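You operate a simulated robot arm through the tools that you are given. There is no shell and no other tool.

The job below is to be done with a simulated two-armed robot. You get a single attempt, and the scene is never put back.

Task
Clear the jammed screw and reset the machine.
Fine: open the clamp, draw the profile out, pull the black knob over the stuck screw, push it back in, then press the red button. Where these are worked on the way, their far stop is far enough and under half their travel is too little: black knob.

The check looks at the end state, three seconds after you hand in, the way a careful person would. Anything else that was tipped, shoved, dropped, spilled or broken makes it a failure.

Robot
Two 7-joint arms with four-finger grippers on one trunk that stands fixed in place. Base frame: the origin is at the foot of the trunk, x ahead of it, y to its left, z up. Units: cm, rad, N and s.
The left shoulder is at [4, 18.1, 130.4], the right one opposite. With the tool pointing down near the work surface each hand reaches from about 10 to 40 cm from the base axis, measured 20 degrees to its own side. Payload 3.67 kg a hand.
The TCP of each hand is the grasp point between the finger pads, 2.8 cm short of the fingertips. In the tool frame z runs along the fingers and y along their closing line. The gripper opens to 11.2 cm. The gripper's body begins 7.3 cm behind the TCP.
Orientation is told as [roll, pitch, yaw] about the base's x, y, z axes, in that order, counted from this pose: with the fingers straight down and closing along the base's y, the tool's x points along the base's -x, its y along +y and its z along -z.

Tools
- The arms move only by the tool step_arm. It takes "left_series", "right_series" or both (then of equal length, played together; a hand with none holds still); each is a list of rows, each a list of 6 numbers: the shift along the tool's x, y, z in cm, then the turn, a rotation vector about the tool's x, y, z in rad. In form: [[dx, dy, dz, wx, wy, wz], ...]. A call has 1 to 20 rows; each row shifts and turns the commanded pose from where the row before left it, along the tool's axes as they then stand. "left_gripper" and "right_gripper" are, for a hand that has rows, the opening, from 0 (shut) to 1 (fully open), set as the call begins (left out, the last holds). A row lasts 0.2 s, in which the tool goes at most 5 cm and 0.15 rad; a call with a longer step from one row to the next is refused whole, and so is a gripper value outside its range. A pose out of reach is approached as far as the arm can. The call stops where the force on the tool passes 90 N (or 10 N more than at its start, if that is more) or the arm is blocked; 0.2 s more then pass. The fingers move at their own pace and stop on an object; they squeeze with about 37 N. The grip force told is the motor's: it shows also when the fingers shut on nothing. Time passes only in rows, and 0.2 s behind the last, so rows that do not move let the fingers close. It gives the time, the measured TCP pose, the force on the tool (base axes), the opening and the grip force at its end, in the units of the frame above (readings bear some noise), with the torque about the TCP (base axes, N m) and any sound that the robot's microphone picked up.
- Cameras (640 x 400 px; columns grow to the right, rows downward): "scene" is now at [10.43, -3.55, 154.39]; the picture's right is [-0.38, -0.93, 0.00], its down [-0.45, 0.18, -0.87] and it looks along [0.81, -0.33, -0.49] (base axes); focal length 310 px, centre (320, 200). "left" rides on the left gripper at [6, 1.8, -10.4] in its tool frame; the picture's right is [-0.29, 0.96, 0.00], its down [-0.80, -0.24, -0.55] and it looks along [-0.53, -0.16, 0.83] (tool axes); focal length 234 px, centre (320, 200). "right" rides on the right gripper at [6, -1.8, -10.4] in its tool frame; the picture's right is [0.29, 0.96, 0.00], its down [-0.80, 0.24, -0.55] and it looks along [-0.53, 0.16, 0.83] (tool axes); focal length 234 px, centre (320, 200). There is no depth. A picture from a camera that has moved, and an enlarged one, comes with that camera's place and axes in the base frame and with its lens.
- capture(camera): a new picture of that camera. No time passes.
- raise_lower(by): slides the trunk up (or, below 0, down) by that many cm; the arms and the scene camera ride with it, the base frame stays. It gives what a move gives, with no picture.
- turn_head(pan, tilt): turns the head with the scene camera to pan (to the left, within 1.501 rad either way) and tilt (down, from -0.506 to 1.204), counted from straight ahead of the robot. It gives what a move gives.
- inspect(camera, box): a new picture of the part [left, top, right, bottom] of that camera's present view, enlarged. No time passes.
- hand_in(): hands the job in; it is judged then, once.

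Nothing tells you positions but the pictures and the camera data. Unless the task says otherwise, let go and move clear before handing in.

The tools are called after ">>>" as a command line: name --argument value ..., lists and objects as JSON in quotes. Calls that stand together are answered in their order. step_arm: Moves the arms, as the interface text tells. Its arguments: {"type":"object","properties":{"left_series":{"type":"array","items":{"type":"array","items":{"type":"number"}}},"left_gripper":{"type":"number"},"right_series":{"type":"array","items":{"type":"array","items":{"type":"number"}}},"right_gripper":{"type":"number"}},"required":[]} The other tools are called the same way: raise_lower (by) slides the trunk up or down; turn_head (pan, tilt) turns the head that bears the scene camera; capture (camera) takes a picture; inspect (camera, box) takes an enlarged picture of a part of a camera's view; hand_in () hands the job in.

At the start:

```text
time: 0.0
left_position: [42.91, -0.79, 128.91]
left_tcp_rot: [0.0, 0.001, 0.002]
left_ft_force: [-0.2, -0.9, 0.4]
left_torque: [0.01, 0.0, 0.0]
left_width: 11.19
left_grasp_force: 0.0
right_position: [36.53, -40.11, 131.24]
right_tcp_rot: [0.0, 0.0, -0.001]
right_ft_force: [-0.1, 0.4, 0.3]
right_torque: [0.02, 0.01, 0.03]
right_width: 11.21
right_grasp_force: 0.0
trunk travel left (down, up): [-42.5, 8.9]
head pan, tilt: [-0.389, 0.506]
```

scene: 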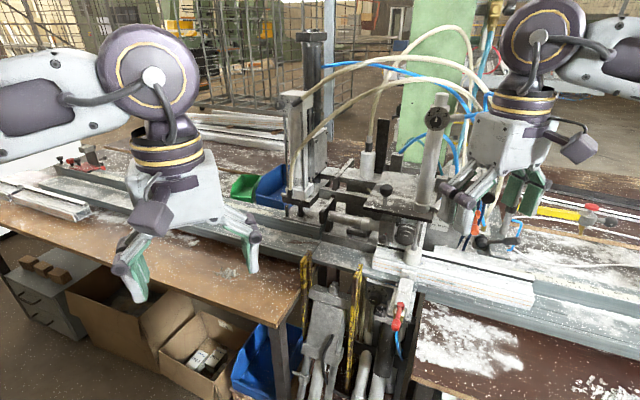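
right: 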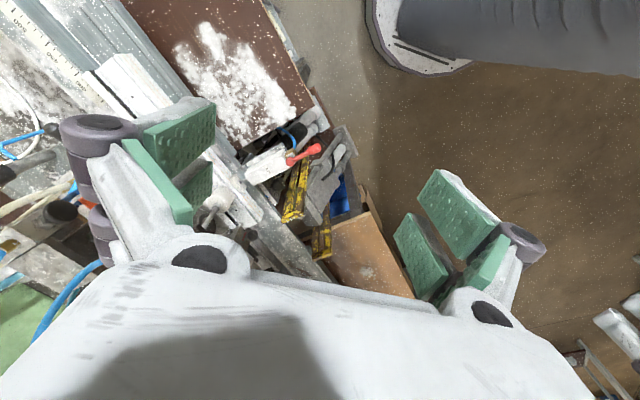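
left: 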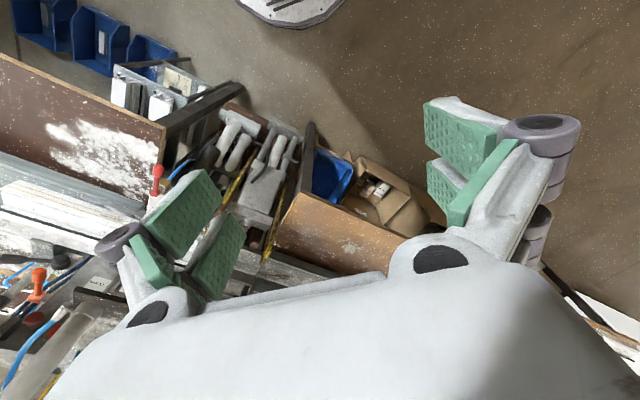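

I see a workbench with a screwdriving/clamping machine in the middle, with white profiles, a red-handled clamp in front, and possibly another on the right. I'll look closer before I move anything.

>>> inspect --camera "scene" --box '[280, 160, 440, 260]'

>>> inspect --camera "scene" --box '[360, 240, 520, 340]'

>>> inspect --camera "scene" --box '[420, 160, 640, 298]'

>>> inspect --camera "scene" --box '[280, 20, 500, 158]'

>>> inspect --camera "scene" --box '[0, 130, 220, 268]'

>>> inspect --camera "scene" --box '[280, 260, 440, 400]'

```text
4.00 times, centred on (360, 210) of scene
camera zoom: at [10.43, -3.55, 154.39], right [-0.38, -0.93, 0.0], down [-0.45, 0.18, -0.87], along [0.81, -0.33, -0.49], focal length 1242 px, centre (160, 160)
```

zoom: 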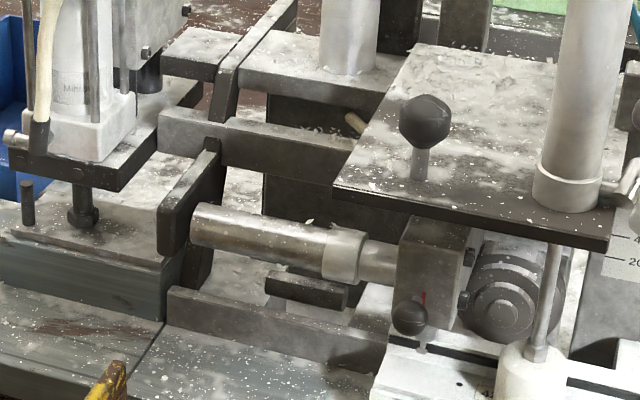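

```text
4.00 times, centred on (440, 290) of scene
camera zoom: at [10.43, -3.55, 154.39], right [-0.38, -0.93, 0.0], down [-0.45, 0.18, -0.87], along [0.81, -0.33, -0.49], focal length 1242 px, centre (-160, -160)
```

zoom: 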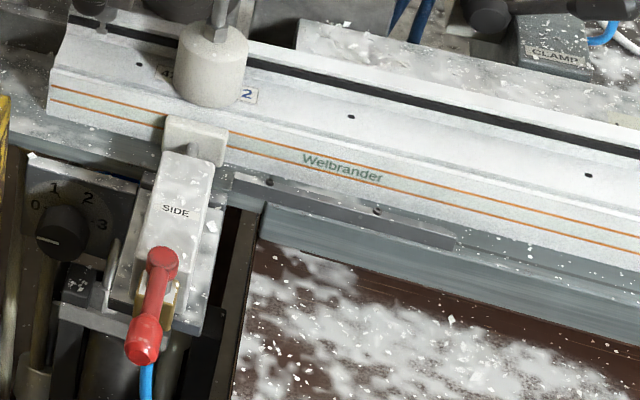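

```text
2.90 times, centred on (530, 229) of scene
camera zoom: at [10.43, -3.55, 154.39], right [-0.38, -0.93, 0.0], down [-0.45, 0.18, -0.87], along [0.81, -0.33, -0.49], focal length 900 px, centre (-289, 116)
```

zoom: 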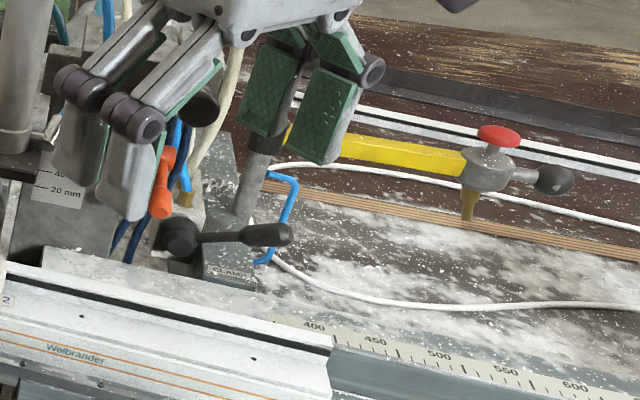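

```text
2.90 times, centred on (390, 89) of scene
camera zoom: at [10.43, -3.55, 154.39], right [-0.38, -0.93, 0.0], down [-0.45, 0.18, -0.87], along [0.81, -0.33, -0.49], focal length 900 px, centre (117, 522)
```

zoom: 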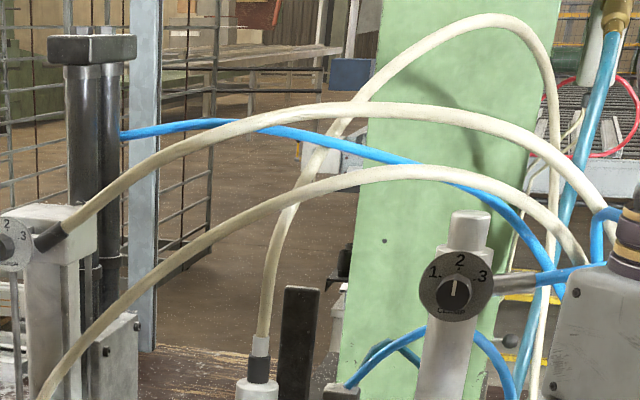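

```text
2.90 times, centred on (110, 199) of scene
camera zoom: at [10.43, -3.55, 154.39], right [-0.38, -0.93, 0.0], down [-0.45, 0.18, -0.87], along [0.81, -0.33, -0.49], focal length 900 px, centre (929, 203)
```

zoom: 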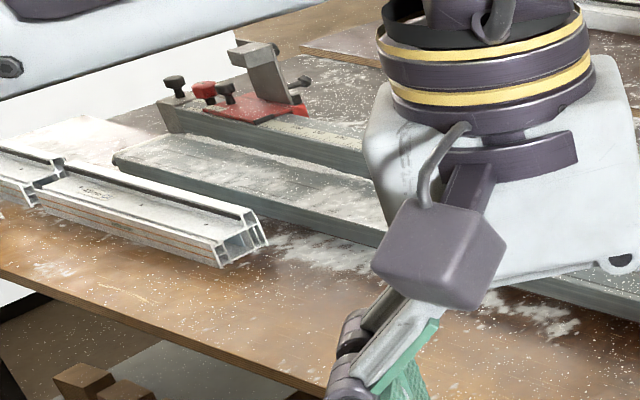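

```text
2.86 times, centred on (360, 330) of scene
camera zoom: at [10.43, -3.55, 154.39], right [-0.38, -0.93, 0.0], down [-0.45, 0.18, -0.87], along [0.81, -0.33, -0.49], focal length 887 px, centre (206, -171)
```

zoom: 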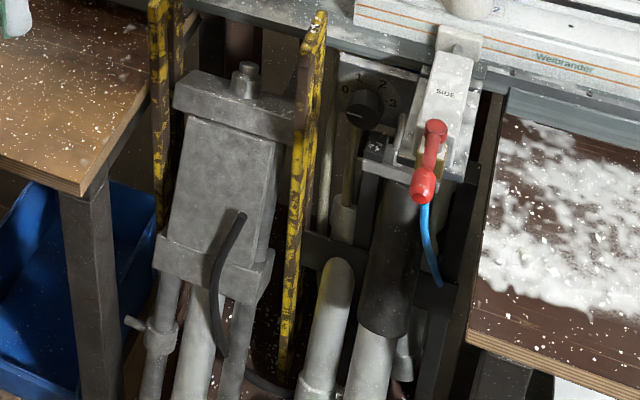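

The task's features so far: profile "Welbrander" under a foot, a valve marked "SIDE" (red lever), a lever marked "CLAMP" with a black knob, and several dials and knobs. I'll pull the hands back to uncover the rest of the machine.

>>> step_arm --left_series '[[2, 3, 0, 0, 0, 0], [2, 3, 0, 0, 0, 0], [2, 3, 0, 0, 0, 0], [1, 3, 0, 0, 0, 0], [0, 3, 0, 0, 0, 0], [0, 3, 0, 0, 0, 0]]' --right_series '[[2, -2, 0, 0, 0, 0], [2, -2, 0, 0, 0, 0], [2, -2, 0, 0, 0, 0], [2, -2, 0, 0, 0, 0], [1, -2, 0, 0, 0, 0], [0, -2, 0, 0, 0, 0]]'

>>> turn_head --pan -0.5 --tilt 0.55

>>> capture --camera "scene"

>>> capture --camera "left"

>>> capture --camera "right"

```text
time: 1.4
left_position: [35.72, 17.34, 128.77]
left_tcp_rot: [-0.001, 0.001, 0.0]
left_ft_force: [0.3, 0.0, -0.4]
left_torque: [-0.01, -0.03, -0.03]
left_width: 11.2
left_grasp_force: 0.1
right_position: [27.19, -52.04, 131.36]
right_tcp_rot: [-0.001, -0.002, -0.001]
right_ft_force: [0.1, 0.2, -0.6]
right_torque: [0.0, -0.05, 0.02]
right_width: 11.2
right_grasp_force: 0.0
trunk travel left (down, up): [-42.5, 8.9]
head pan, tilt: [-0.389, 0.506]
```

```text
time: 2.1
left_position: [35.8, 17.19, 128.89]
left_tcp_rot: [0.0, 0.0, 0.002]
left_ft_force: [0.3, 0.3, -0.7]
left_torque: [0.0, -0.01, -0.01]
left_width: 11.18
left_grasp_force: 0.1
right_position: [27.42, -52.15, 131.34]
right_tcp_rot: [0.0, 0.0, -0.001]
right_ft_force: [-0.3, -0.2, 0.4]
right_torque: [-0.01, 0.0, 0.0]
right_width: 11.2
right_grasp_force: 0.0
trunk travel left (down, up): [-42.5, 8.9]
head pan, tilt: [-0.499, 0.55]
```

```text
taken
camera scene: at [9.86, -4.38, 154.0], right [-0.48, -0.88, 0.0], down [-0.46, 0.25, -0.85], along [0.75, -0.41, -0.52], focal length 310 px, centre (320, 200)
```

scene: 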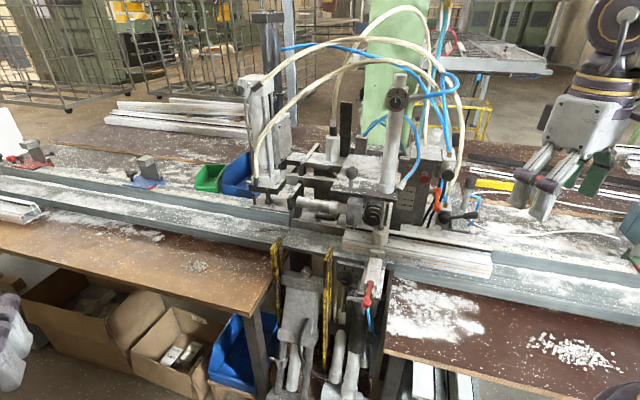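

```text
taken
camera left: at [29.8, 19.03, 139.19], right [0.29, 0.96, 0.0], down [0.8, -0.24, 0.55], along [0.53, -0.16, -0.83], focal length 234 px, centre (320, 200)
```

left: 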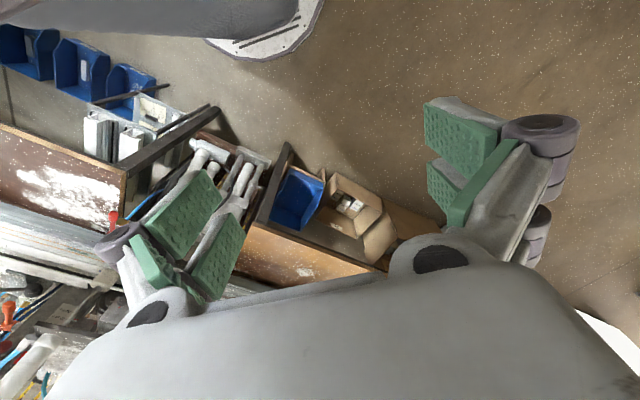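

```text
taken
camera right: at [21.47, -53.96, 141.66], right [-0.29, 0.96, 0.0], down [0.8, 0.24, 0.55], along [0.53, 0.16, -0.83], focal length 234 px, centre (320, 200)
```

right: 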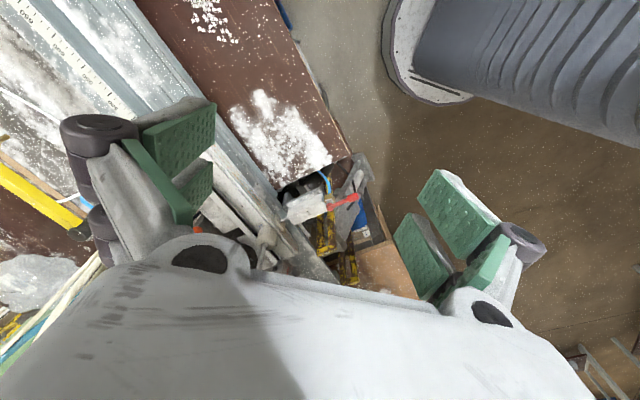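

The machine is fully visible now: a control box with a red thing sits to the right behind the foot column. I'll zoom in there.

>>> inspect --camera "scene" --box '[380, 150, 500, 225]'

>>> inspect --camera "scene" --box '[290, 160, 410, 235]'

>>> inspect --camera "scene" --box '[330, 210, 500, 316]'

>>> inspect --camera "scene" --box '[230, 60, 350, 210]'

>>> inspect --camera "scene" --box '[0, 140, 190, 260]'

>>> inspect --camera "scene" --box '[480, 150, 640, 300]'

```text
5.33 times, centred on (440, 188) of scene
camera zoom: at [9.86, -4.38, 154.0], right [-0.48, -0.88, 0.0], down [-0.46, 0.25, -0.85], along [0.75, -0.41, -0.52], focal length 1656 px, centre (-320, 267)
```

zoom: 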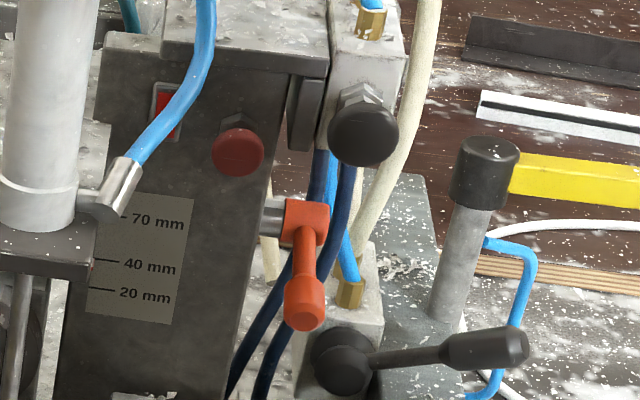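

```text
5.33 times, centred on (350, 198) of scene
camera zoom: at [9.86, -4.38, 154.0], right [-0.48, -0.88, 0.0], down [-0.46, 0.25, -0.85], along [0.75, -0.41, -0.52], focal length 1656 px, centre (160, 213)
```

zoom: 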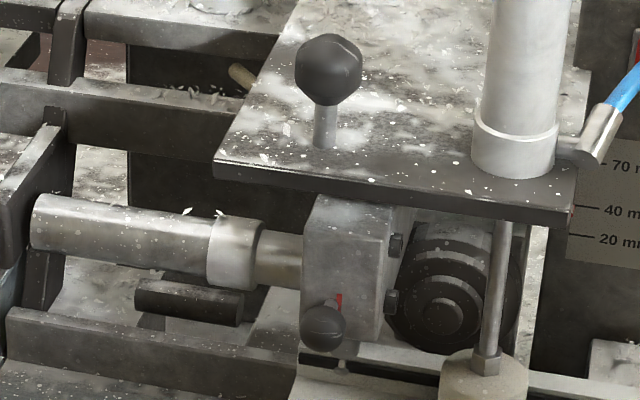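

```text
3.76 times, centred on (415, 263) of scene
camera zoom: at [9.86, -4.38, 154.0], right [-0.48, -0.88, 0.0], down [-0.46, 0.25, -0.85], along [0.75, -0.41, -0.52], focal length 1169 px, centre (-38, -37)
```

zoom: 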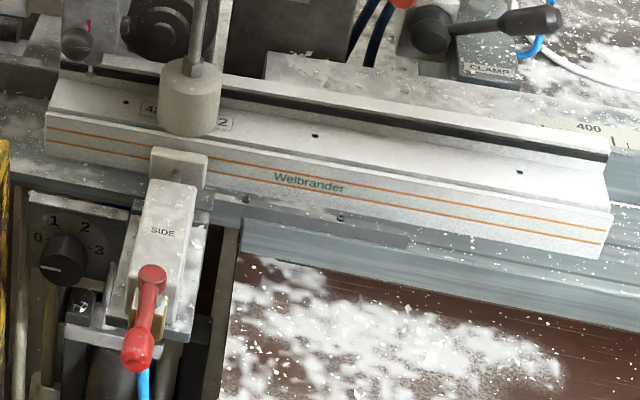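

```text
2.67 times, centred on (290, 135) of scene
camera zoom: at [9.86, -4.38, 154.0], right [-0.48, -0.88, 0.0], down [-0.46, 0.25, -0.85], along [0.75, -0.41, -0.52], focal length 828 px, centre (400, 373)
```

zoom: 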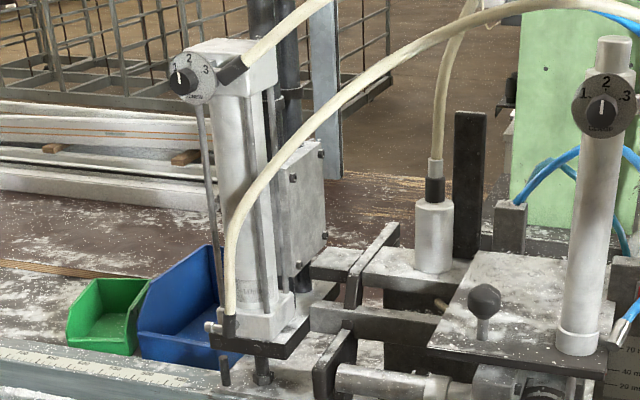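

```text
3.33 times, centred on (95, 200) of scene
camera zoom: at [9.86, -4.38, 154.0], right [-0.48, -0.88, 0.0], down [-0.46, 0.25, -0.85], along [0.75, -0.41, -0.52], focal length 1035 px, centre (1070, 200)
```

zoom: 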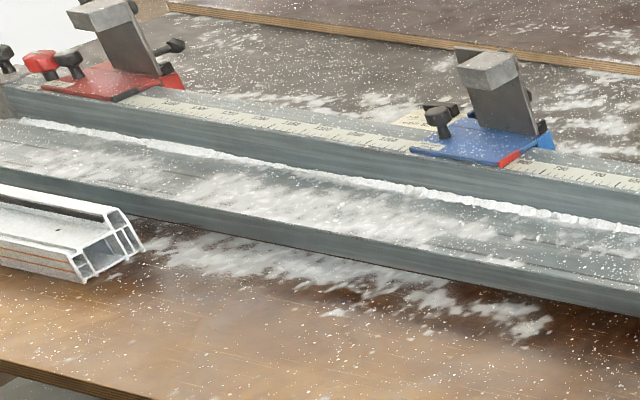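

```text
2.67 times, centred on (560, 225) of scene
camera zoom: at [9.86, -4.38, 154.0], right [-0.48, -0.88, 0.0], down [-0.46, 0.25, -0.85], along [0.75, -0.41, -0.52], focal length 828 px, centre (-320, 133)
```

zoom: 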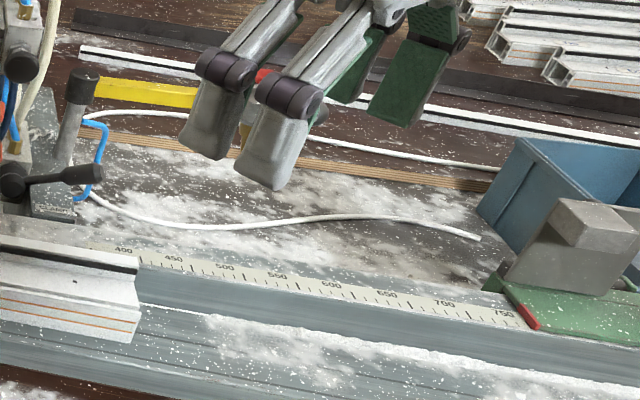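

The candidates so far: a red button on the control box, the CLAMP lever to its right, several black knobs, and the "Welbrander" profile under the foot. I'll lower the trunk somewhat to get a vertical baseline for triangulation and a closer look.

>>> raise_lower --by -18

>>> capture --camera "scene"

>>> inspect --camera "scene" --box '[290, 90, 410, 165]'

>>> inspect --camera "scene" --box '[380, 90, 500, 165]'

>>> inspect --camera "scene" --box '[330, 150, 500, 256]'

>>> capture --camera "right"

>>> capture --camera "left"

```text
time: 4.1
left_position: [35.81, 17.29, 110.87]
left_tcp_rot: [-0.001, 0.0, 0.001]
left_ft_force: [0.2, -0.9, 0.6]
left_torque: [-0.01, 0.03, -0.02]
left_width: 11.21
left_grasp_force: 0.1
right_position: [27.47, -52.2, 113.3]
right_tcp_rot: [0.001, -0.001, 0.001]
right_ft_force: [0.0, 0.0, -0.1]
right_torque: [0.04, -0.02, -0.01]
right_width: 11.19
right_grasp_force: 0.1
trunk travel left (down, up): [-24.5, 26.9]
head pan, tilt: [-0.499, 0.55]
```

```text
taken
camera scene: at [9.89, -4.39, 136.04], right [-0.48, -0.88, 0.0], down [-0.46, 0.25, -0.85], along [0.75, -0.41, -0.52], focal length 310 px, centre (320, 200)
```

scene: 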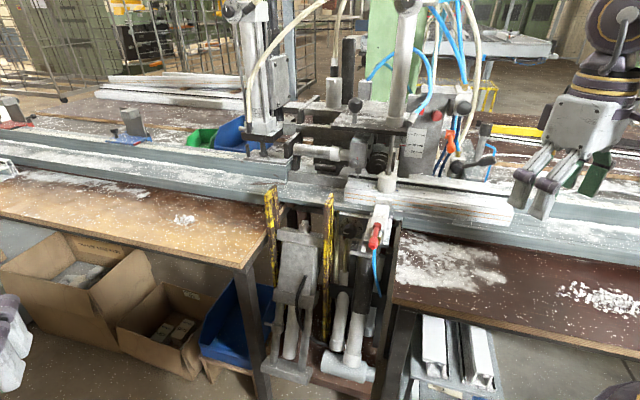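

```text
5.33 times, centred on (350, 128) of scene
camera zoom: at [9.89, -4.39, 136.04], right [-0.48, -0.88, 0.0], down [-0.46, 0.25, -0.85], along [0.75, -0.41, -0.52], focal length 1656 px, centre (160, 587)
```

zoom: 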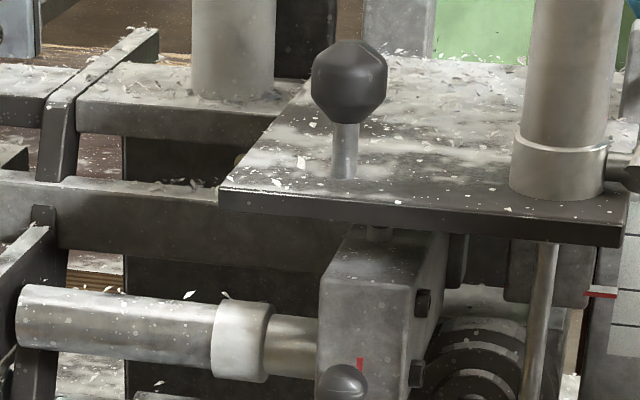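

```text
5.33 times, centred on (440, 128) of scene
camera zoom: at [9.89, -4.39, 136.04], right [-0.48, -0.88, 0.0], down [-0.46, 0.25, -0.85], along [0.75, -0.41, -0.52], focal length 1656 px, centre (-320, 587)
```

zoom: 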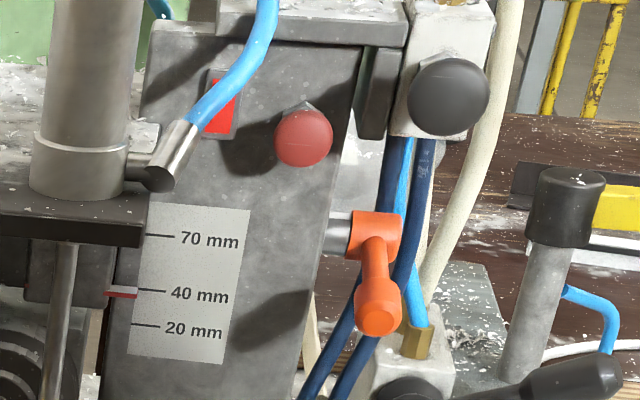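

```text
3.76 times, centred on (415, 203) of scene
camera zoom: at [9.89, -4.39, 136.04], right [-0.48, -0.88, 0.0], down [-0.46, 0.25, -0.85], along [0.75, -0.41, -0.52], focal length 1169 px, centre (-38, 189)
```

zoom: 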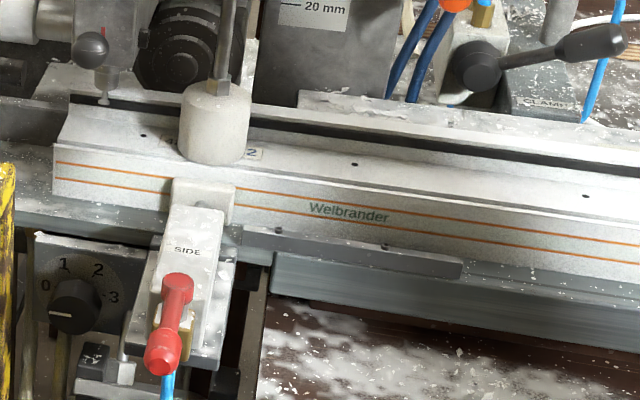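

```text
taken
camera right: at [21.5, -53.98, 123.7], right [-0.29, 0.96, 0.0], down [0.8, 0.24, 0.55], along [0.53, 0.16, -0.83], focal length 234 px, centre (320, 200)
```

right: 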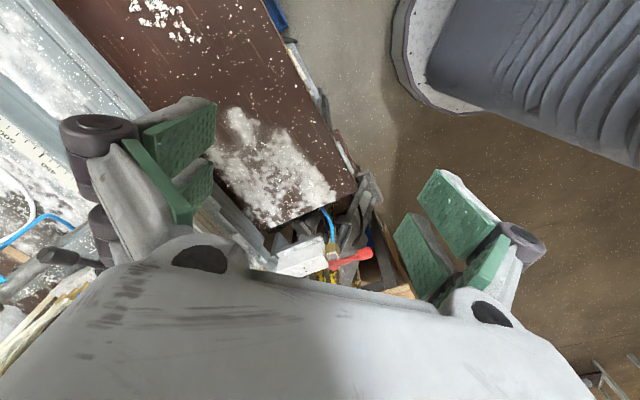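

```text
taken
camera left: at [29.83, 19.03, 121.23], right [0.29, 0.96, 0.0], down [0.8, -0.24, 0.55], along [0.53, -0.16, -0.83], focal length 234 px, centre (320, 200)
```

left: 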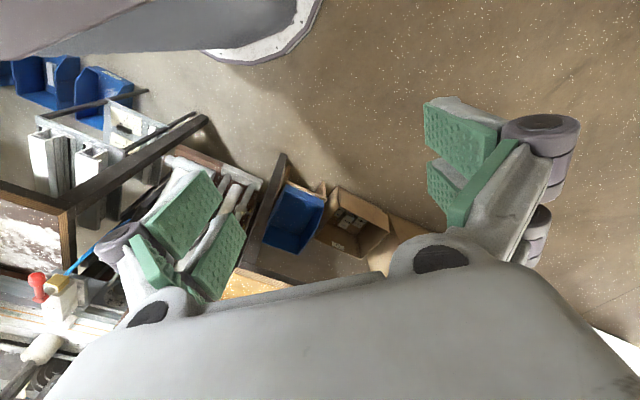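

Under the small black ball on the driver block (beside the red mark) there is a small silver thing that may be the stuck screw. Enlarging that and the lever and button areas.

>>> inspect --camera "scene" --box '[340, 145, 404, 185]'

>>> inspect --camera "scene" --box '[440, 140, 504, 180]'

>>> inspect --camera "scene" --box '[335, 185, 415, 235]'

>>> inspect --camera "scene" --box '[460, 100, 640, 280]'

>>> inspect --camera "scene" --box '[230, 120, 340, 200]'

```text
10.00 times, centred on (372, 165) of scene
camera zoom: at [9.89, -4.39, 136.04], right [-0.48, -0.88, 0.0], down [-0.46, 0.25, -0.85], along [0.75, -0.41, -0.52], focal length 3105 px, centre (-200, 550)
```

zoom: 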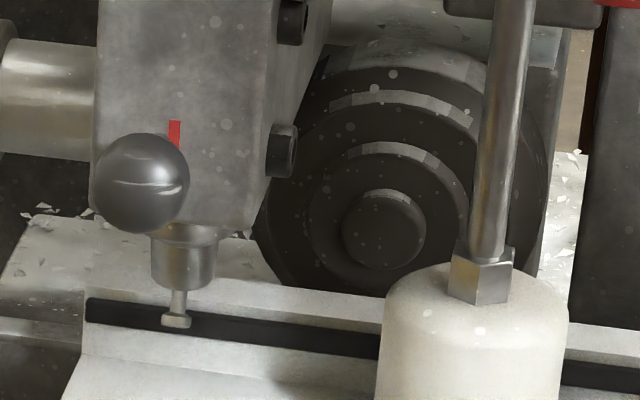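

```text
10.00 times, centred on (472, 160) of scene
camera zoom: at [9.89, -4.39, 136.04], right [-0.48, -0.88, 0.0], down [-0.46, 0.25, -0.85], along [0.75, -0.41, -0.52], focal length 3105 px, centre (-1200, 600)
```

zoom: 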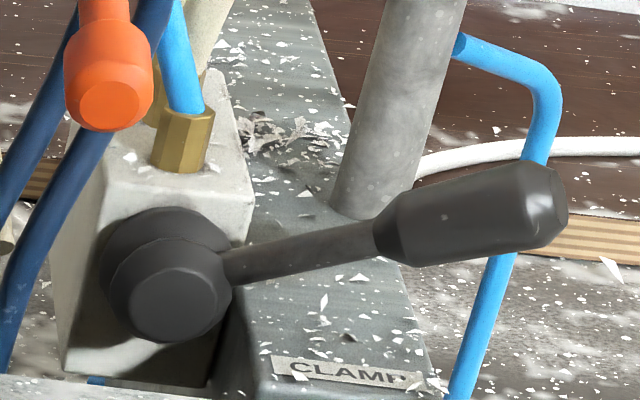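

```text
8.00 times, centred on (375, 210) of scene
camera zoom: at [9.89, -4.39, 136.04], right [-0.48, -0.88, 0.0], down [-0.46, 0.25, -0.85], along [0.75, -0.41, -0.52], focal length 2484 px, centre (-120, 120)
```

zoom: 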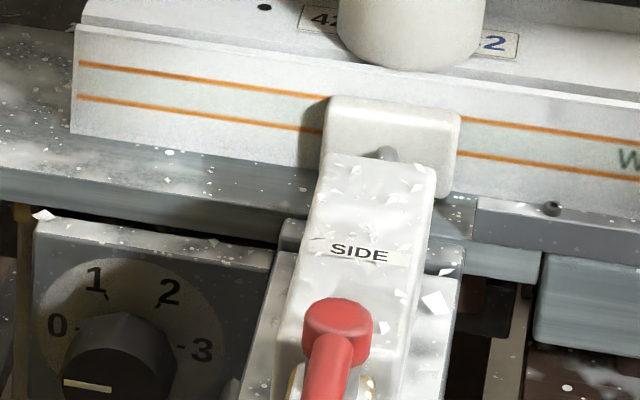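

```text
2.22 times, centred on (550, 190) of scene
camera zoom: at [9.89, -4.39, 136.04], right [-0.48, -0.88, 0.0], down [-0.46, 0.25, -0.85], along [0.75, -0.41, -0.52], focal length 690 px, centre (-191, 222)
```

zoom: 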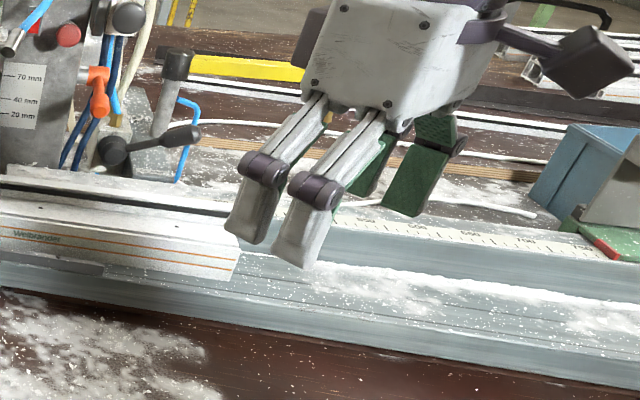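

```text
5.00 times, centred on (285, 160) of scene
camera zoom: at [9.89, -4.39, 136.04], right [-0.48, -0.88, 0.0], down [-0.46, 0.25, -0.85], along [0.75, -0.41, -0.52], focal length 1552 px, centre (495, 400)
```

zoom: 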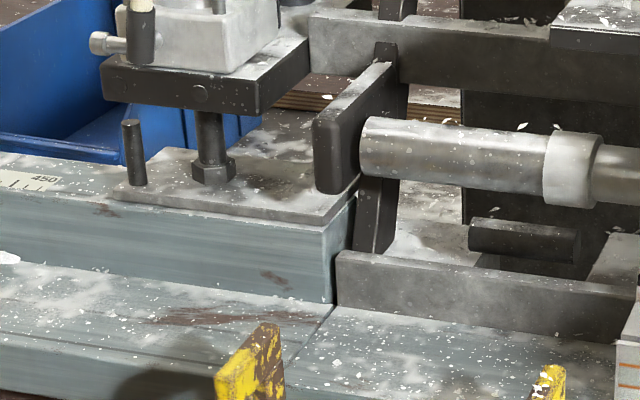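

I take the bench to run at 45° to the robot (axis s = (-.707,-.707), depth n = (.707,-.707)). Estimates are the black ball at about [69,-47,103] above a screw hanging in the profile's groove, the red button at about [65,-69,113] and the CLAMP lever grip at about [57,-83,100]. Next I turn the right hand towards the bench.

>>> step_arm --right_series '[[0, 0, 0, 0, 0, 0.131], [0, 0, 0, 0, 0, 0.131], [0, 0, 0, 0, 0, 0.131], [0, 0, 0, 0, 0, 0.131], [0, 0, 0, 0, 0, 0.131], [0, 0, 0, 0, 0, 0.13]]'

>>> step_arm --right_series '[[-0.5, 0, 0, 0, -0.14, 0], [-0.5, 0, 0, 0, -0.14, 0], [-0.5, 0, 0, 0, -0.14, 0], [-0.5, 0, 0, 0, -0.14, 0], [-0.5, 0, 0, 0, -0.14, 0]]'

>>> capture --camera "scene"

>>> capture --camera "right"

```text
time: 5.5
left_position: [35.87, 17.25, 110.69]
left_tcp_rot: [0.0, 0.0, 0.002]
left_ft_force: [-1.4, 0.0, 0.0]
left_torque: [0.0, -0.01, 0.0]
left_width: 11.21
left_grasp_force: 0.0
right_position: [27.47, -52.11, 113.41]
right_tcp_rot: [-0.002, 0.0, -0.787]
right_ft_force: [-0.4, 0.4, -0.1]
right_torque: [0.01, 0.03, -0.03]
right_width: 11.22
right_grasp_force: 0.0
trunk travel left (down, up): [-24.5, 26.9]
head pan, tilt: [-0.499, 0.55]
```

```text
time: 6.7
left_position: [35.77, 17.28, 110.76]
left_tcp_rot: [0.001, -0.002, 0.003]
left_ft_force: [-0.2, 0.1, -1.2]
left_torque: [-0.01, -0.04, 0.02]
left_width: 11.22
left_grasp_force: 0.1
right_position: [29.13, -53.91, 113.88]
right_tcp_rot: [0.002, -0.703, -0.785]
right_ft_force: [-0.5, -0.3, 0.3]
right_torque: [0.01, 0.0, 0.0]
right_width: 11.2
right_grasp_force: 0.0
trunk travel left (down, up): [-24.5, 26.9]
head pan, tilt: [-0.499, 0.55]
```

```text
taken
camera scene: at [9.84, -4.35, 136.04], right [-0.48, -0.88, 0.0], down [-0.46, 0.25, -0.85], along [0.75, -0.41, -0.52], focal length 310 px, centre (320, 200)
```

scene: 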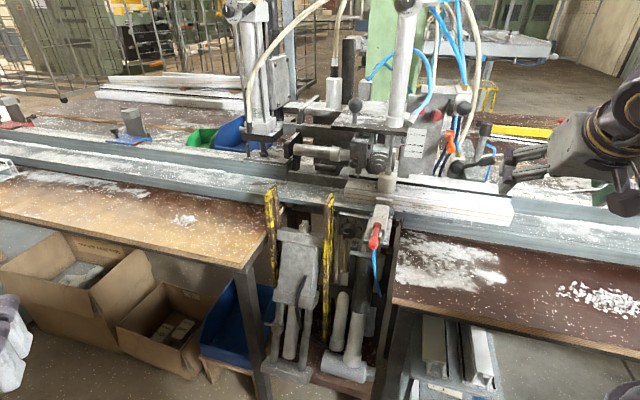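

```text
taken
camera right: at [19.89, -47.13, 118.06], right [0.52, 0.83, -0.19], down [0.35, -0.01, 0.94], along [0.78, -0.55, -0.29], focal length 234 px, centre (320, 200)
```

right: 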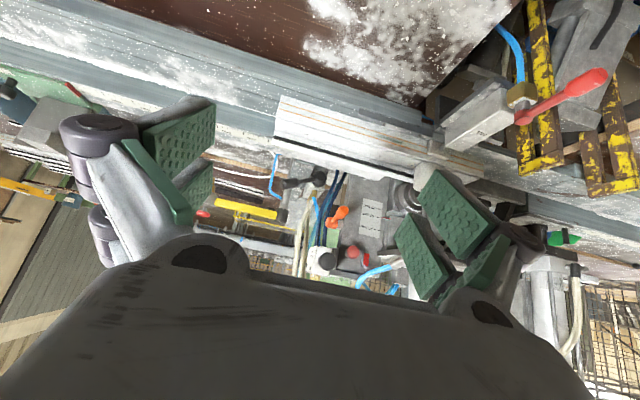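

The hand turns fine and its camera looks at the machine (upside down). I'll zoom on the CLAMP lever and the knob from this viewpoint.

>>> inspect --camera "right" --box '[240, 140, 400, 240]'

>>> inspect --camera "right" --box '[300, 220, 420, 295]'

>>> inspect --camera "right" --box '[240, 80, 640, 300]'

```text
4.00 times, centred on (320, 190) of right
camera zoom: at [19.89, -47.13, 118.06], right [0.52, 0.83, -0.19], down [0.35, -0.01, 0.94], along [0.78, -0.55, -0.29], focal length 937 px, centre (320, 240)
```

zoom: 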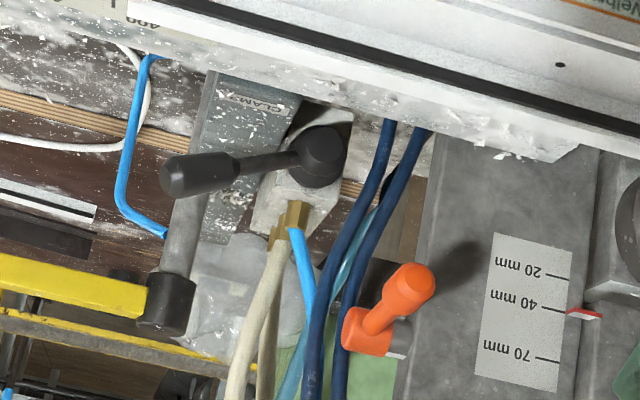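

```text
5.33 times, centred on (360, 258) of right
camera zoom: at [19.89, -47.13, 118.06], right [0.52, 0.83, -0.19], down [0.35, -0.01, 0.94], along [0.78, -0.55, -0.29], focal length 1249 px, centre (107, -107)
```

zoom: 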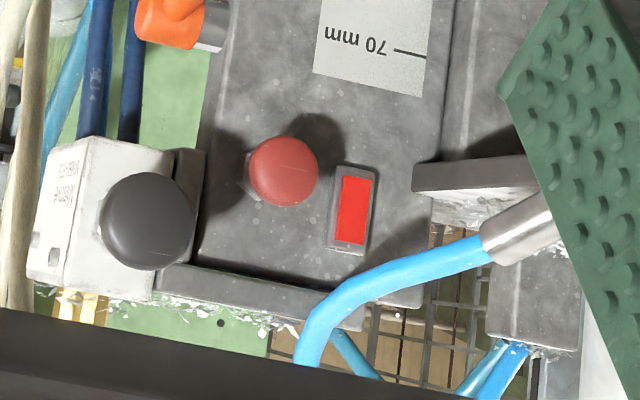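

```text
1.60 times, centred on (440, 190) of right
camera zoom: at [19.89, -47.13, 118.06], right [0.52, 0.83, -0.19], down [0.35, -0.01, 0.94], along [0.78, -0.55, -0.29], focal length 375 px, centre (128, 216)
```

zoom: 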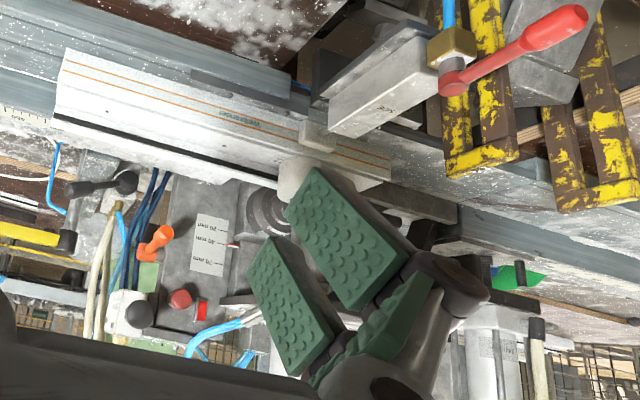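

The right camera line confirms the CLAMP grip at about [56.9,-82.6,100.2] and its hub near [63,-79,96]. It can only swing upward, because the base block is just below it. I'll level the hand, close the fingers and test the reach towards it, staying above the profile.

>>> step_arm --right_series '[[0, 0, 0, 0, -0.14, 0], [0, 0, 0, 0, -0.14, 0], [0, 0, 0, 0, -0.14, 0], [0, 0, 0, 0, -0.14, 0], [0, 0, 0, 0, -0.14, 0]]' --right_gripper 0

>>> step_arm --right_series '[[0, 0, 3, 0, 0, 0], [0, 0, 3, 0, 0, 0], [0, 0, 3, 0, 0, 0], [0, 0, 3, 0, 0, 0], [0, 0, 3, 0, 0, 0], [0, 0, 3, 0, 0, 0], [0, 0, 3, 0, 0, 0], [0, 0, 3, 0, 0, 0]]'

>>> capture --camera "scene"

>>> capture --camera "right"

```text
time: 7.9
left_position: [35.99, 17.22, 110.75]
left_tcp_rot: [0.0, 0.0, 0.002]
left_ft_force: [-0.9, 0.1, 0.0]
left_torque: [-0.02, 0.01, -0.01]
left_width: 11.22
left_grasp_force: 0.0
right_position: [36.01, -62.65, 121.05]
right_tcp_rot: [0.008, -1.4, -0.79]
right_ft_force: [1.0, 0.4, 0.7]
right_torque: [0.02, 0.02, 0.01]
right_width: 0.0
right_grasp_force: 35.7
right hand out of reach, approached as far as the arm can: row 1, 2, 3, 4, 5
trunk travel left (down, up): [-24.5, 26.9]
head pan, tilt: [-0.499, 0.55]
```

```text
time: 9.7
left_position: [35.98, 17.24, 110.71]
left_tcp_rot: [0.0, 0.002, 0.0]
left_ft_force: [-0.2, -0.3, -0.2]
left_torque: [0.02, 0.02, 0.02]
left_width: 11.19
left_grasp_force: 0.1
right_position: [52.92, -79.39, 117.01]
right_tcp_rot: [0.007, -1.401, -0.792]
right_ft_force: [-0.4, -0.2, -0.4]
right_torque: [0.01, -0.01, -0.02]
right_width: 0.02
right_grasp_force: 35.7
trunk travel left (down, up): [-24.5, 26.9]
head pan, tilt: [-0.499, 0.55]
```

```text
taken
camera scene: at [10.0, -4.49, 136.02], right [-0.48, -0.88, 0.0], down [-0.46, 0.25, -0.85], along [0.75, -0.41, -0.52], focal length 310 px, centre (320, 200)
```

scene: 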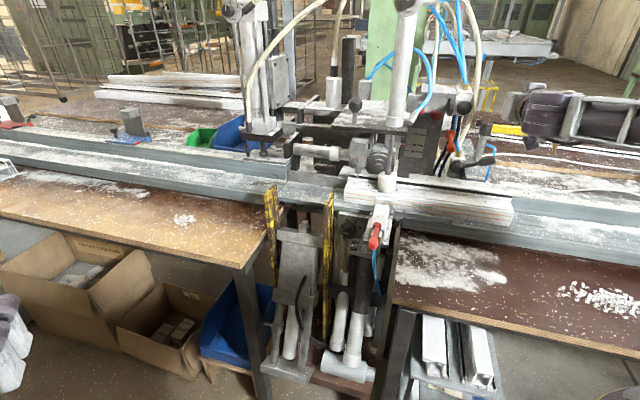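

```text
taken
camera right: at [43.65, -72.71, 112.89], right [0.64, 0.71, -0.28], down [-0.12, 0.46, 0.88], along [0.76, -0.53, 0.38], focal length 234 px, centre (320, 200)
```

right: 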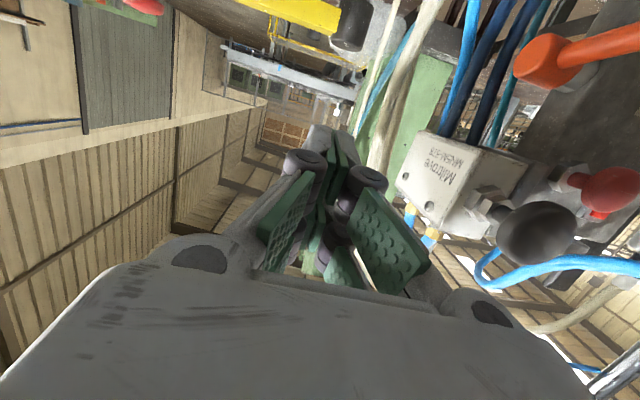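

The arm reaches well here (n = 93.6 now). I'll pitch the hand to about 46° down so its camera clears the profile, and stop in front of and above the CLAMP lever to look.

>>> step_arm --right_series '[[0, 0, 0, 0, 0.15, 0], [0, 0, 0, 0, 0.15, 0], [0, 0, 0, 0, 0.15, 0], [0, 0, 0, 0, 0.15, 0], [2.9, 0, 0.7, 0, 0, 0], [2.9, -0.1, 0.7, 0, 0, 0], [2.9, -0.1, 0.7, 0, 0, 0], [2.8, -0.1, 0.7, 0, 0, 0]]'

>>> capture --camera "scene"

>>> capture --camera "right"

>>> inspect --camera "scene" --box '[440, 120, 568, 200]'

```text
time: 11.5
left_position: [35.82, 17.27, 110.83]
left_tcp_rot: [0.0, 0.001, -0.001]
left_ft_force: [-0.5, 0.4, 0.0]
left_torque: [-0.01, 0.04, 0.02]
left_width: 11.2
left_grasp_force: 0.1
right_position: [48.3, -75.18, 106.85]
right_tcp_rot: [0.0, -0.802, -0.787]
right_ft_force: [1.1, -0.6, -0.1]
right_torque: [0.01, -0.01, 0.0]
right_width: 0.01
right_grasp_force: 35.7
trunk travel left (down, up): [-24.5, 26.9]
head pan, tilt: [-0.499, 0.55]
```

```text
taken
camera scene: at [9.87, -4.4, 136.04], right [-0.48, -0.88, 0.0], down [-0.46, 0.25, -0.85], along [0.75, -0.41, -0.52], focal length 310 px, centre (320, 200)
```

scene: 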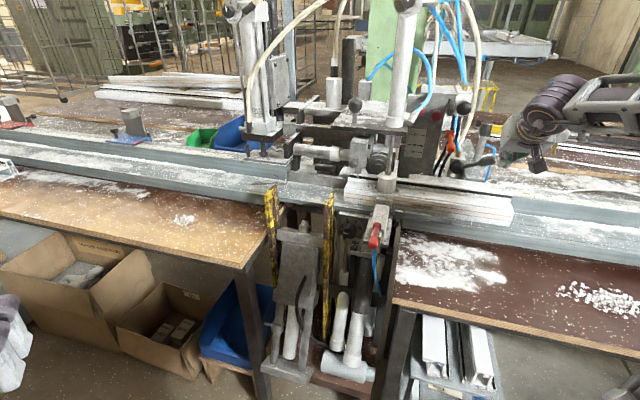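

```text
taken
camera right: at [38.8, -68.25, 109.89], right [0.54, 0.82, -0.21], down [0.28, 0.06, 0.96], along [0.8, -0.57, -0.2], focal length 234 px, centre (320, 200)
```

right: 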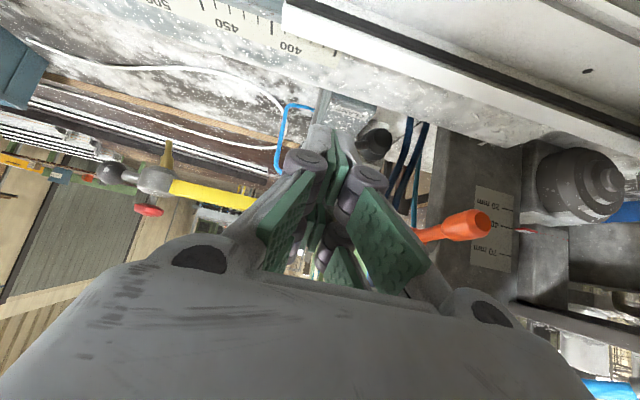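

```text
5.00 times, centred on (504, 160) of scene
camera zoom: at [9.87, -4.4, 136.04], right [-0.48, -0.88, 0.0], down [-0.46, 0.25, -0.85], along [0.75, -0.41, -0.52], focal length 1552 px, centre (-600, 400)
```

zoom: 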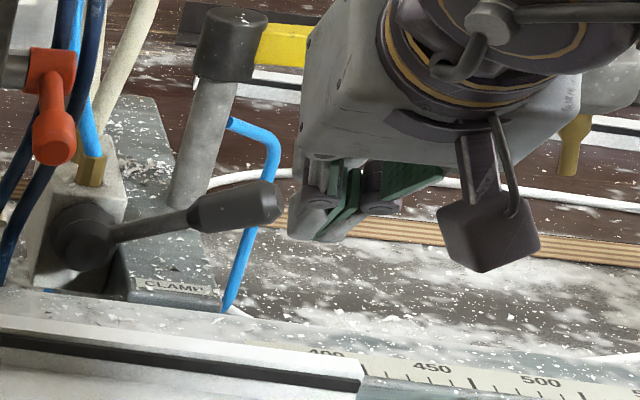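

The lever grip ends near s ≈ 20 and the closed fingers are right in line. I'll slide the fingertips in just beneath the grip.

>>> step_arm --right_series '[[-0.1, 0.1, 2, 0, 0, 0], [-0.1, 0.1, 2, 0, 0, 0], [-0.1, 0.1, 2, 0, 0, 0], [0, 0.1, 2, 0, 0, 0], [0, 0, 1.3, 0, 0, 0], [0, 0, 1.3, 0, 0, 0], [0, 0, 1.2, 0, 0, 0]]'

>>> inspect --camera "scene" --box '[440, 120, 568, 200]'

>>> capture --camera "right"

```text
time: 13.1
left_position: [35.84, 17.18, 110.81]
left_tcp_rot: [-0.001, 0.001, 0.002]
left_ft_force: [0.8, -0.4, -0.9]
left_torque: [0.03, -0.03, 0.02]
left_width: 11.19
left_grasp_force: 0.0
right_position: [54.69, -81.03, 98.86]
right_tcp_rot: [0.0, -0.802, -0.786]
right_ft_force: [-0.2, 0.5, -1.4]
right_torque: [0.0, 0.08, 0.03]
right_width: 0.0
right_grasp_force: 35.9
trunk travel left (down, up): [-24.5, 26.9]
head pan, tilt: [-0.499, 0.55]
```

```text
5.00 times, centred on (504, 160) of scene
camera zoom: at [9.91, -4.42, 136.03], right [-0.48, -0.88, 0.0], down [-0.46, 0.25, -0.85], along [0.75, -0.41, -0.52], focal length 1552 px, centre (-600, 400)
```

zoom: 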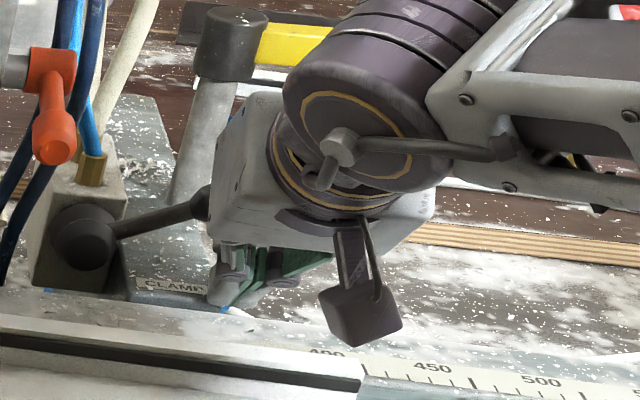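

```text
taken
camera right: at [45.21, -74.13, 101.81], right [0.54, 0.82, -0.21], down [0.28, 0.06, 0.96], along [0.8, -0.57, -0.2], focal length 234 px, centre (320, 200)
```

right: 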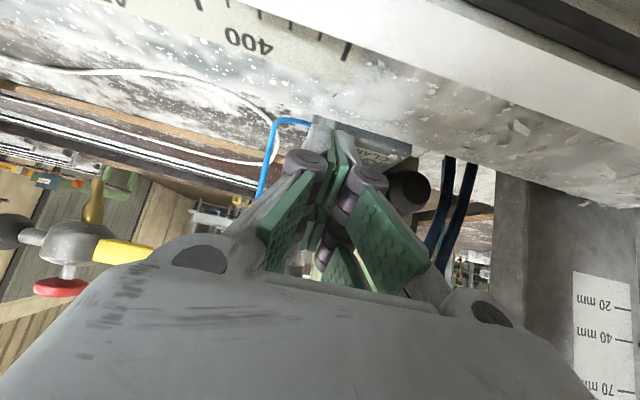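

The fingertips are in place under the lever without contact. Now I press up and swing it about 40° along its arc, watching the force.

>>> step_arm --right_series '[[-0.8, 0, 0, 0, 0, 0], [-0.7, 0.28, -0.68, 0, 0, 0], [-0.66, 0.41, -0.64, 0, 0, 0], [-0.62, 0.54, -0.6, 0, 0, 0], [-0.56, 0.65, -0.54, 0, 0, 0], [-0.48, 0.75, -0.47, 0, 0, 0]]'

>>> capture --camera "scene"

>>> inspect --camera "scene" --box '[440, 100, 568, 180]'

>>> inspect --camera "scene" --box '[335, 130, 463, 210]'

>>> capture --camera "right"

```text
time: 14.5
left_position: [35.94, 17.21, 110.73]
left_tcp_rot: [0.0, -0.001, 0.002]
left_ft_force: [0.2, 0.6, 0.2]
left_torque: [-0.02, 0.0, 0.04]
left_width: 11.21
left_grasp_force: 0.0
right_position: [56.96, -79.65, 103.71]
right_tcp_rot: [0.0, -0.801, -0.786]
right_ft_force: [0.4, 0.1, 0.2]
right_torque: [0.05, -0.01, -0.03]
right_width: 0.02
right_grasp_force: 36.0
trunk travel left (down, up): [-24.5, 26.9]
head pan, tilt: [-0.499, 0.55]
```

```text
taken
camera scene: at [9.92, -4.38, 136.04], right [-0.48, -0.88, 0.0], down [-0.46, 0.25, -0.85], along [0.75, -0.41, -0.52], focal length 310 px, centre (320, 200)
```

scene: 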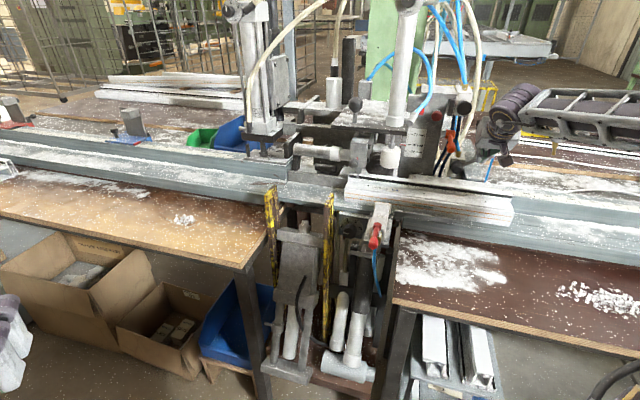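

```text
5.00 times, centred on (504, 140) of scene
camera zoom: at [9.92, -4.38, 136.04], right [-0.48, -0.88, 0.0], down [-0.46, 0.25, -0.85], along [0.75, -0.41, -0.52], focal length 1552 px, centre (-600, 500)
```

zoom: 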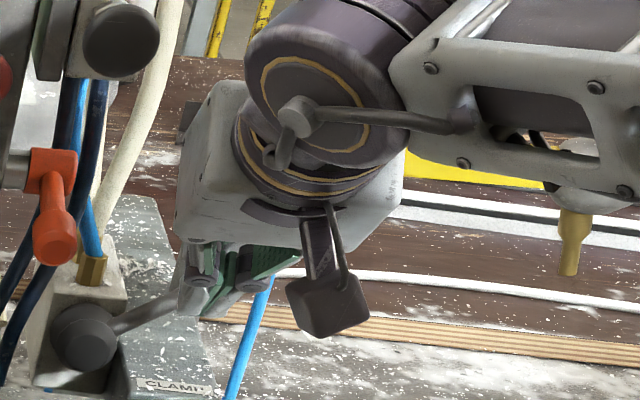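

```text
5.00 times, centred on (399, 170) of scene
camera zoom: at [9.92, -4.38, 136.04], right [-0.48, -0.88, 0.0], down [-0.46, 0.25, -0.85], along [0.75, -0.41, -0.52], focal length 1552 px, centre (-75, 350)
```

zoom: 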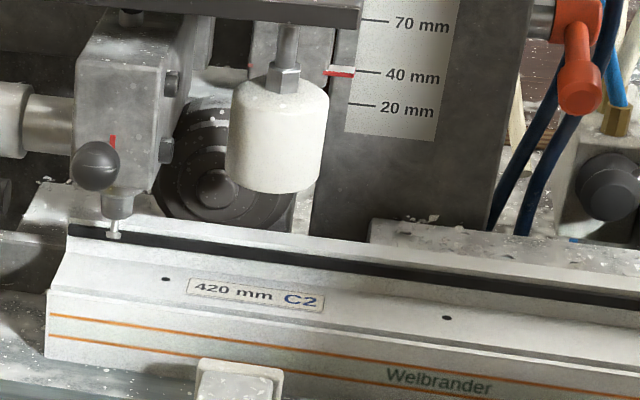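

```text
taken
camera right: at [47.51, -72.66, 106.67], right [0.54, 0.82, -0.21], down [0.28, 0.06, 0.96], along [0.8, -0.57, -0.2], focal length 234 px, centre (320, 200)
```

right: 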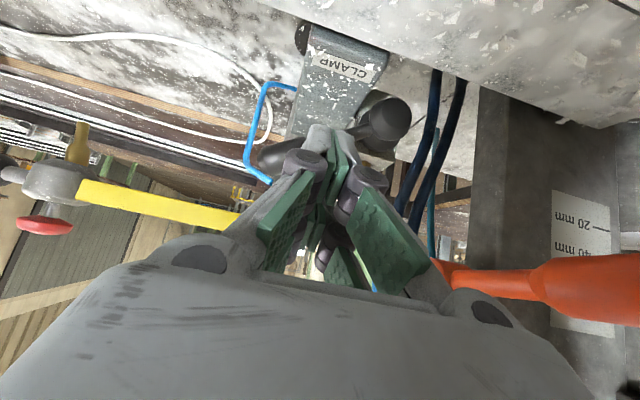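

The foot has lifted off the profile and I read "420 mm C2" under it. The lever seems to have moved only part way, with the fingers now in front of it. I'll back off along the tool axis and look.

>>> step_arm --right_series '[[0, -0.5, -2, 0, 0, 0], [0, -0.5, -2, 0, 0, 0], [0, -0.5, -2, 0, 0, 0], [0, -0.5, -2, 0, 0, 0]]'

>>> inspect --camera "scene" --box '[440, 100, 568, 180]'

>>> inspect --camera "scene" --box '[335, 130, 463, 210]'

>>> inspect --camera "right" --box '[220, 60, 540, 260]'

```text
time: 15.5
left_position: [35.78, 17.24, 110.75]
left_tcp_rot: [0.0, 0.0, 0.001]
left_ft_force: [0.6, 0.1, -0.7]
left_torque: [0.0, -0.02, -0.04]
left_width: 11.2
left_grasp_force: 0.1
right_position: [51.52, -76.85, 109.31]
right_tcp_rot: [-0.001, -0.801, -0.788]
right_ft_force: [0.3, -0.1, -0.3]
right_torque: [0.0, -0.02, 0.01]
right_width: 0.0
right_grasp_force: 36.1
trunk travel left (down, up): [-24.5, 26.9]
head pan, tilt: [-0.499, 0.55]
```

```text
5.00 times, centred on (504, 140) of scene
camera zoom: at [9.82, -4.32, 136.05], right [-0.48, -0.88, 0.0], down [-0.46, 0.25, -0.85], along [0.75, -0.41, -0.52], focal length 1552 px, centre (-600, 500)
```

zoom: 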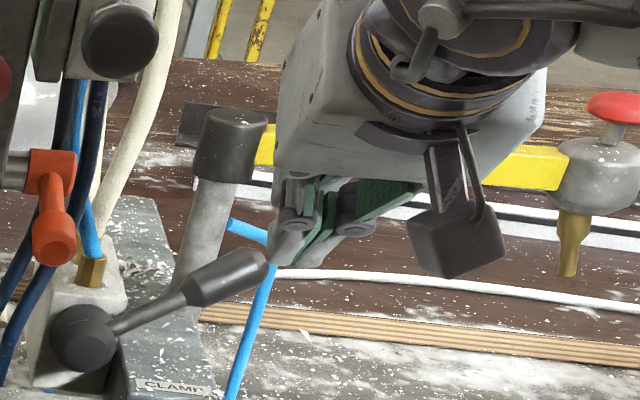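

```text
5.00 times, centred on (399, 170) of scene
camera zoom: at [9.82, -4.32, 136.05], right [-0.48, -0.88, 0.0], down [-0.46, 0.25, -0.85], along [0.75, -0.41, -0.52], focal length 1552 px, centre (-75, 350)
```

zoom: 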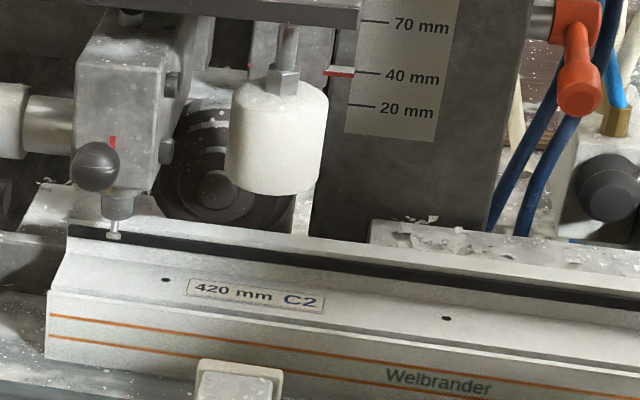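

```text
2.00 times, centred on (380, 160) of right
camera zoom: at [41.91, -69.92, 112.27], right [0.54, 0.82, -0.21], down [0.28, 0.06, 0.96], along [0.8, -0.57, -0.2], focal length 468 px, centre (200, 280)
```

zoom: 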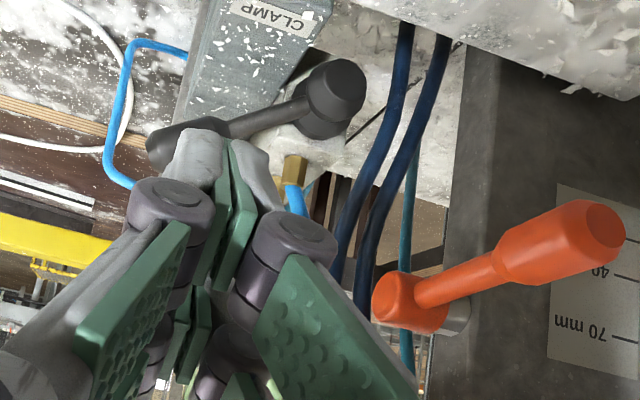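

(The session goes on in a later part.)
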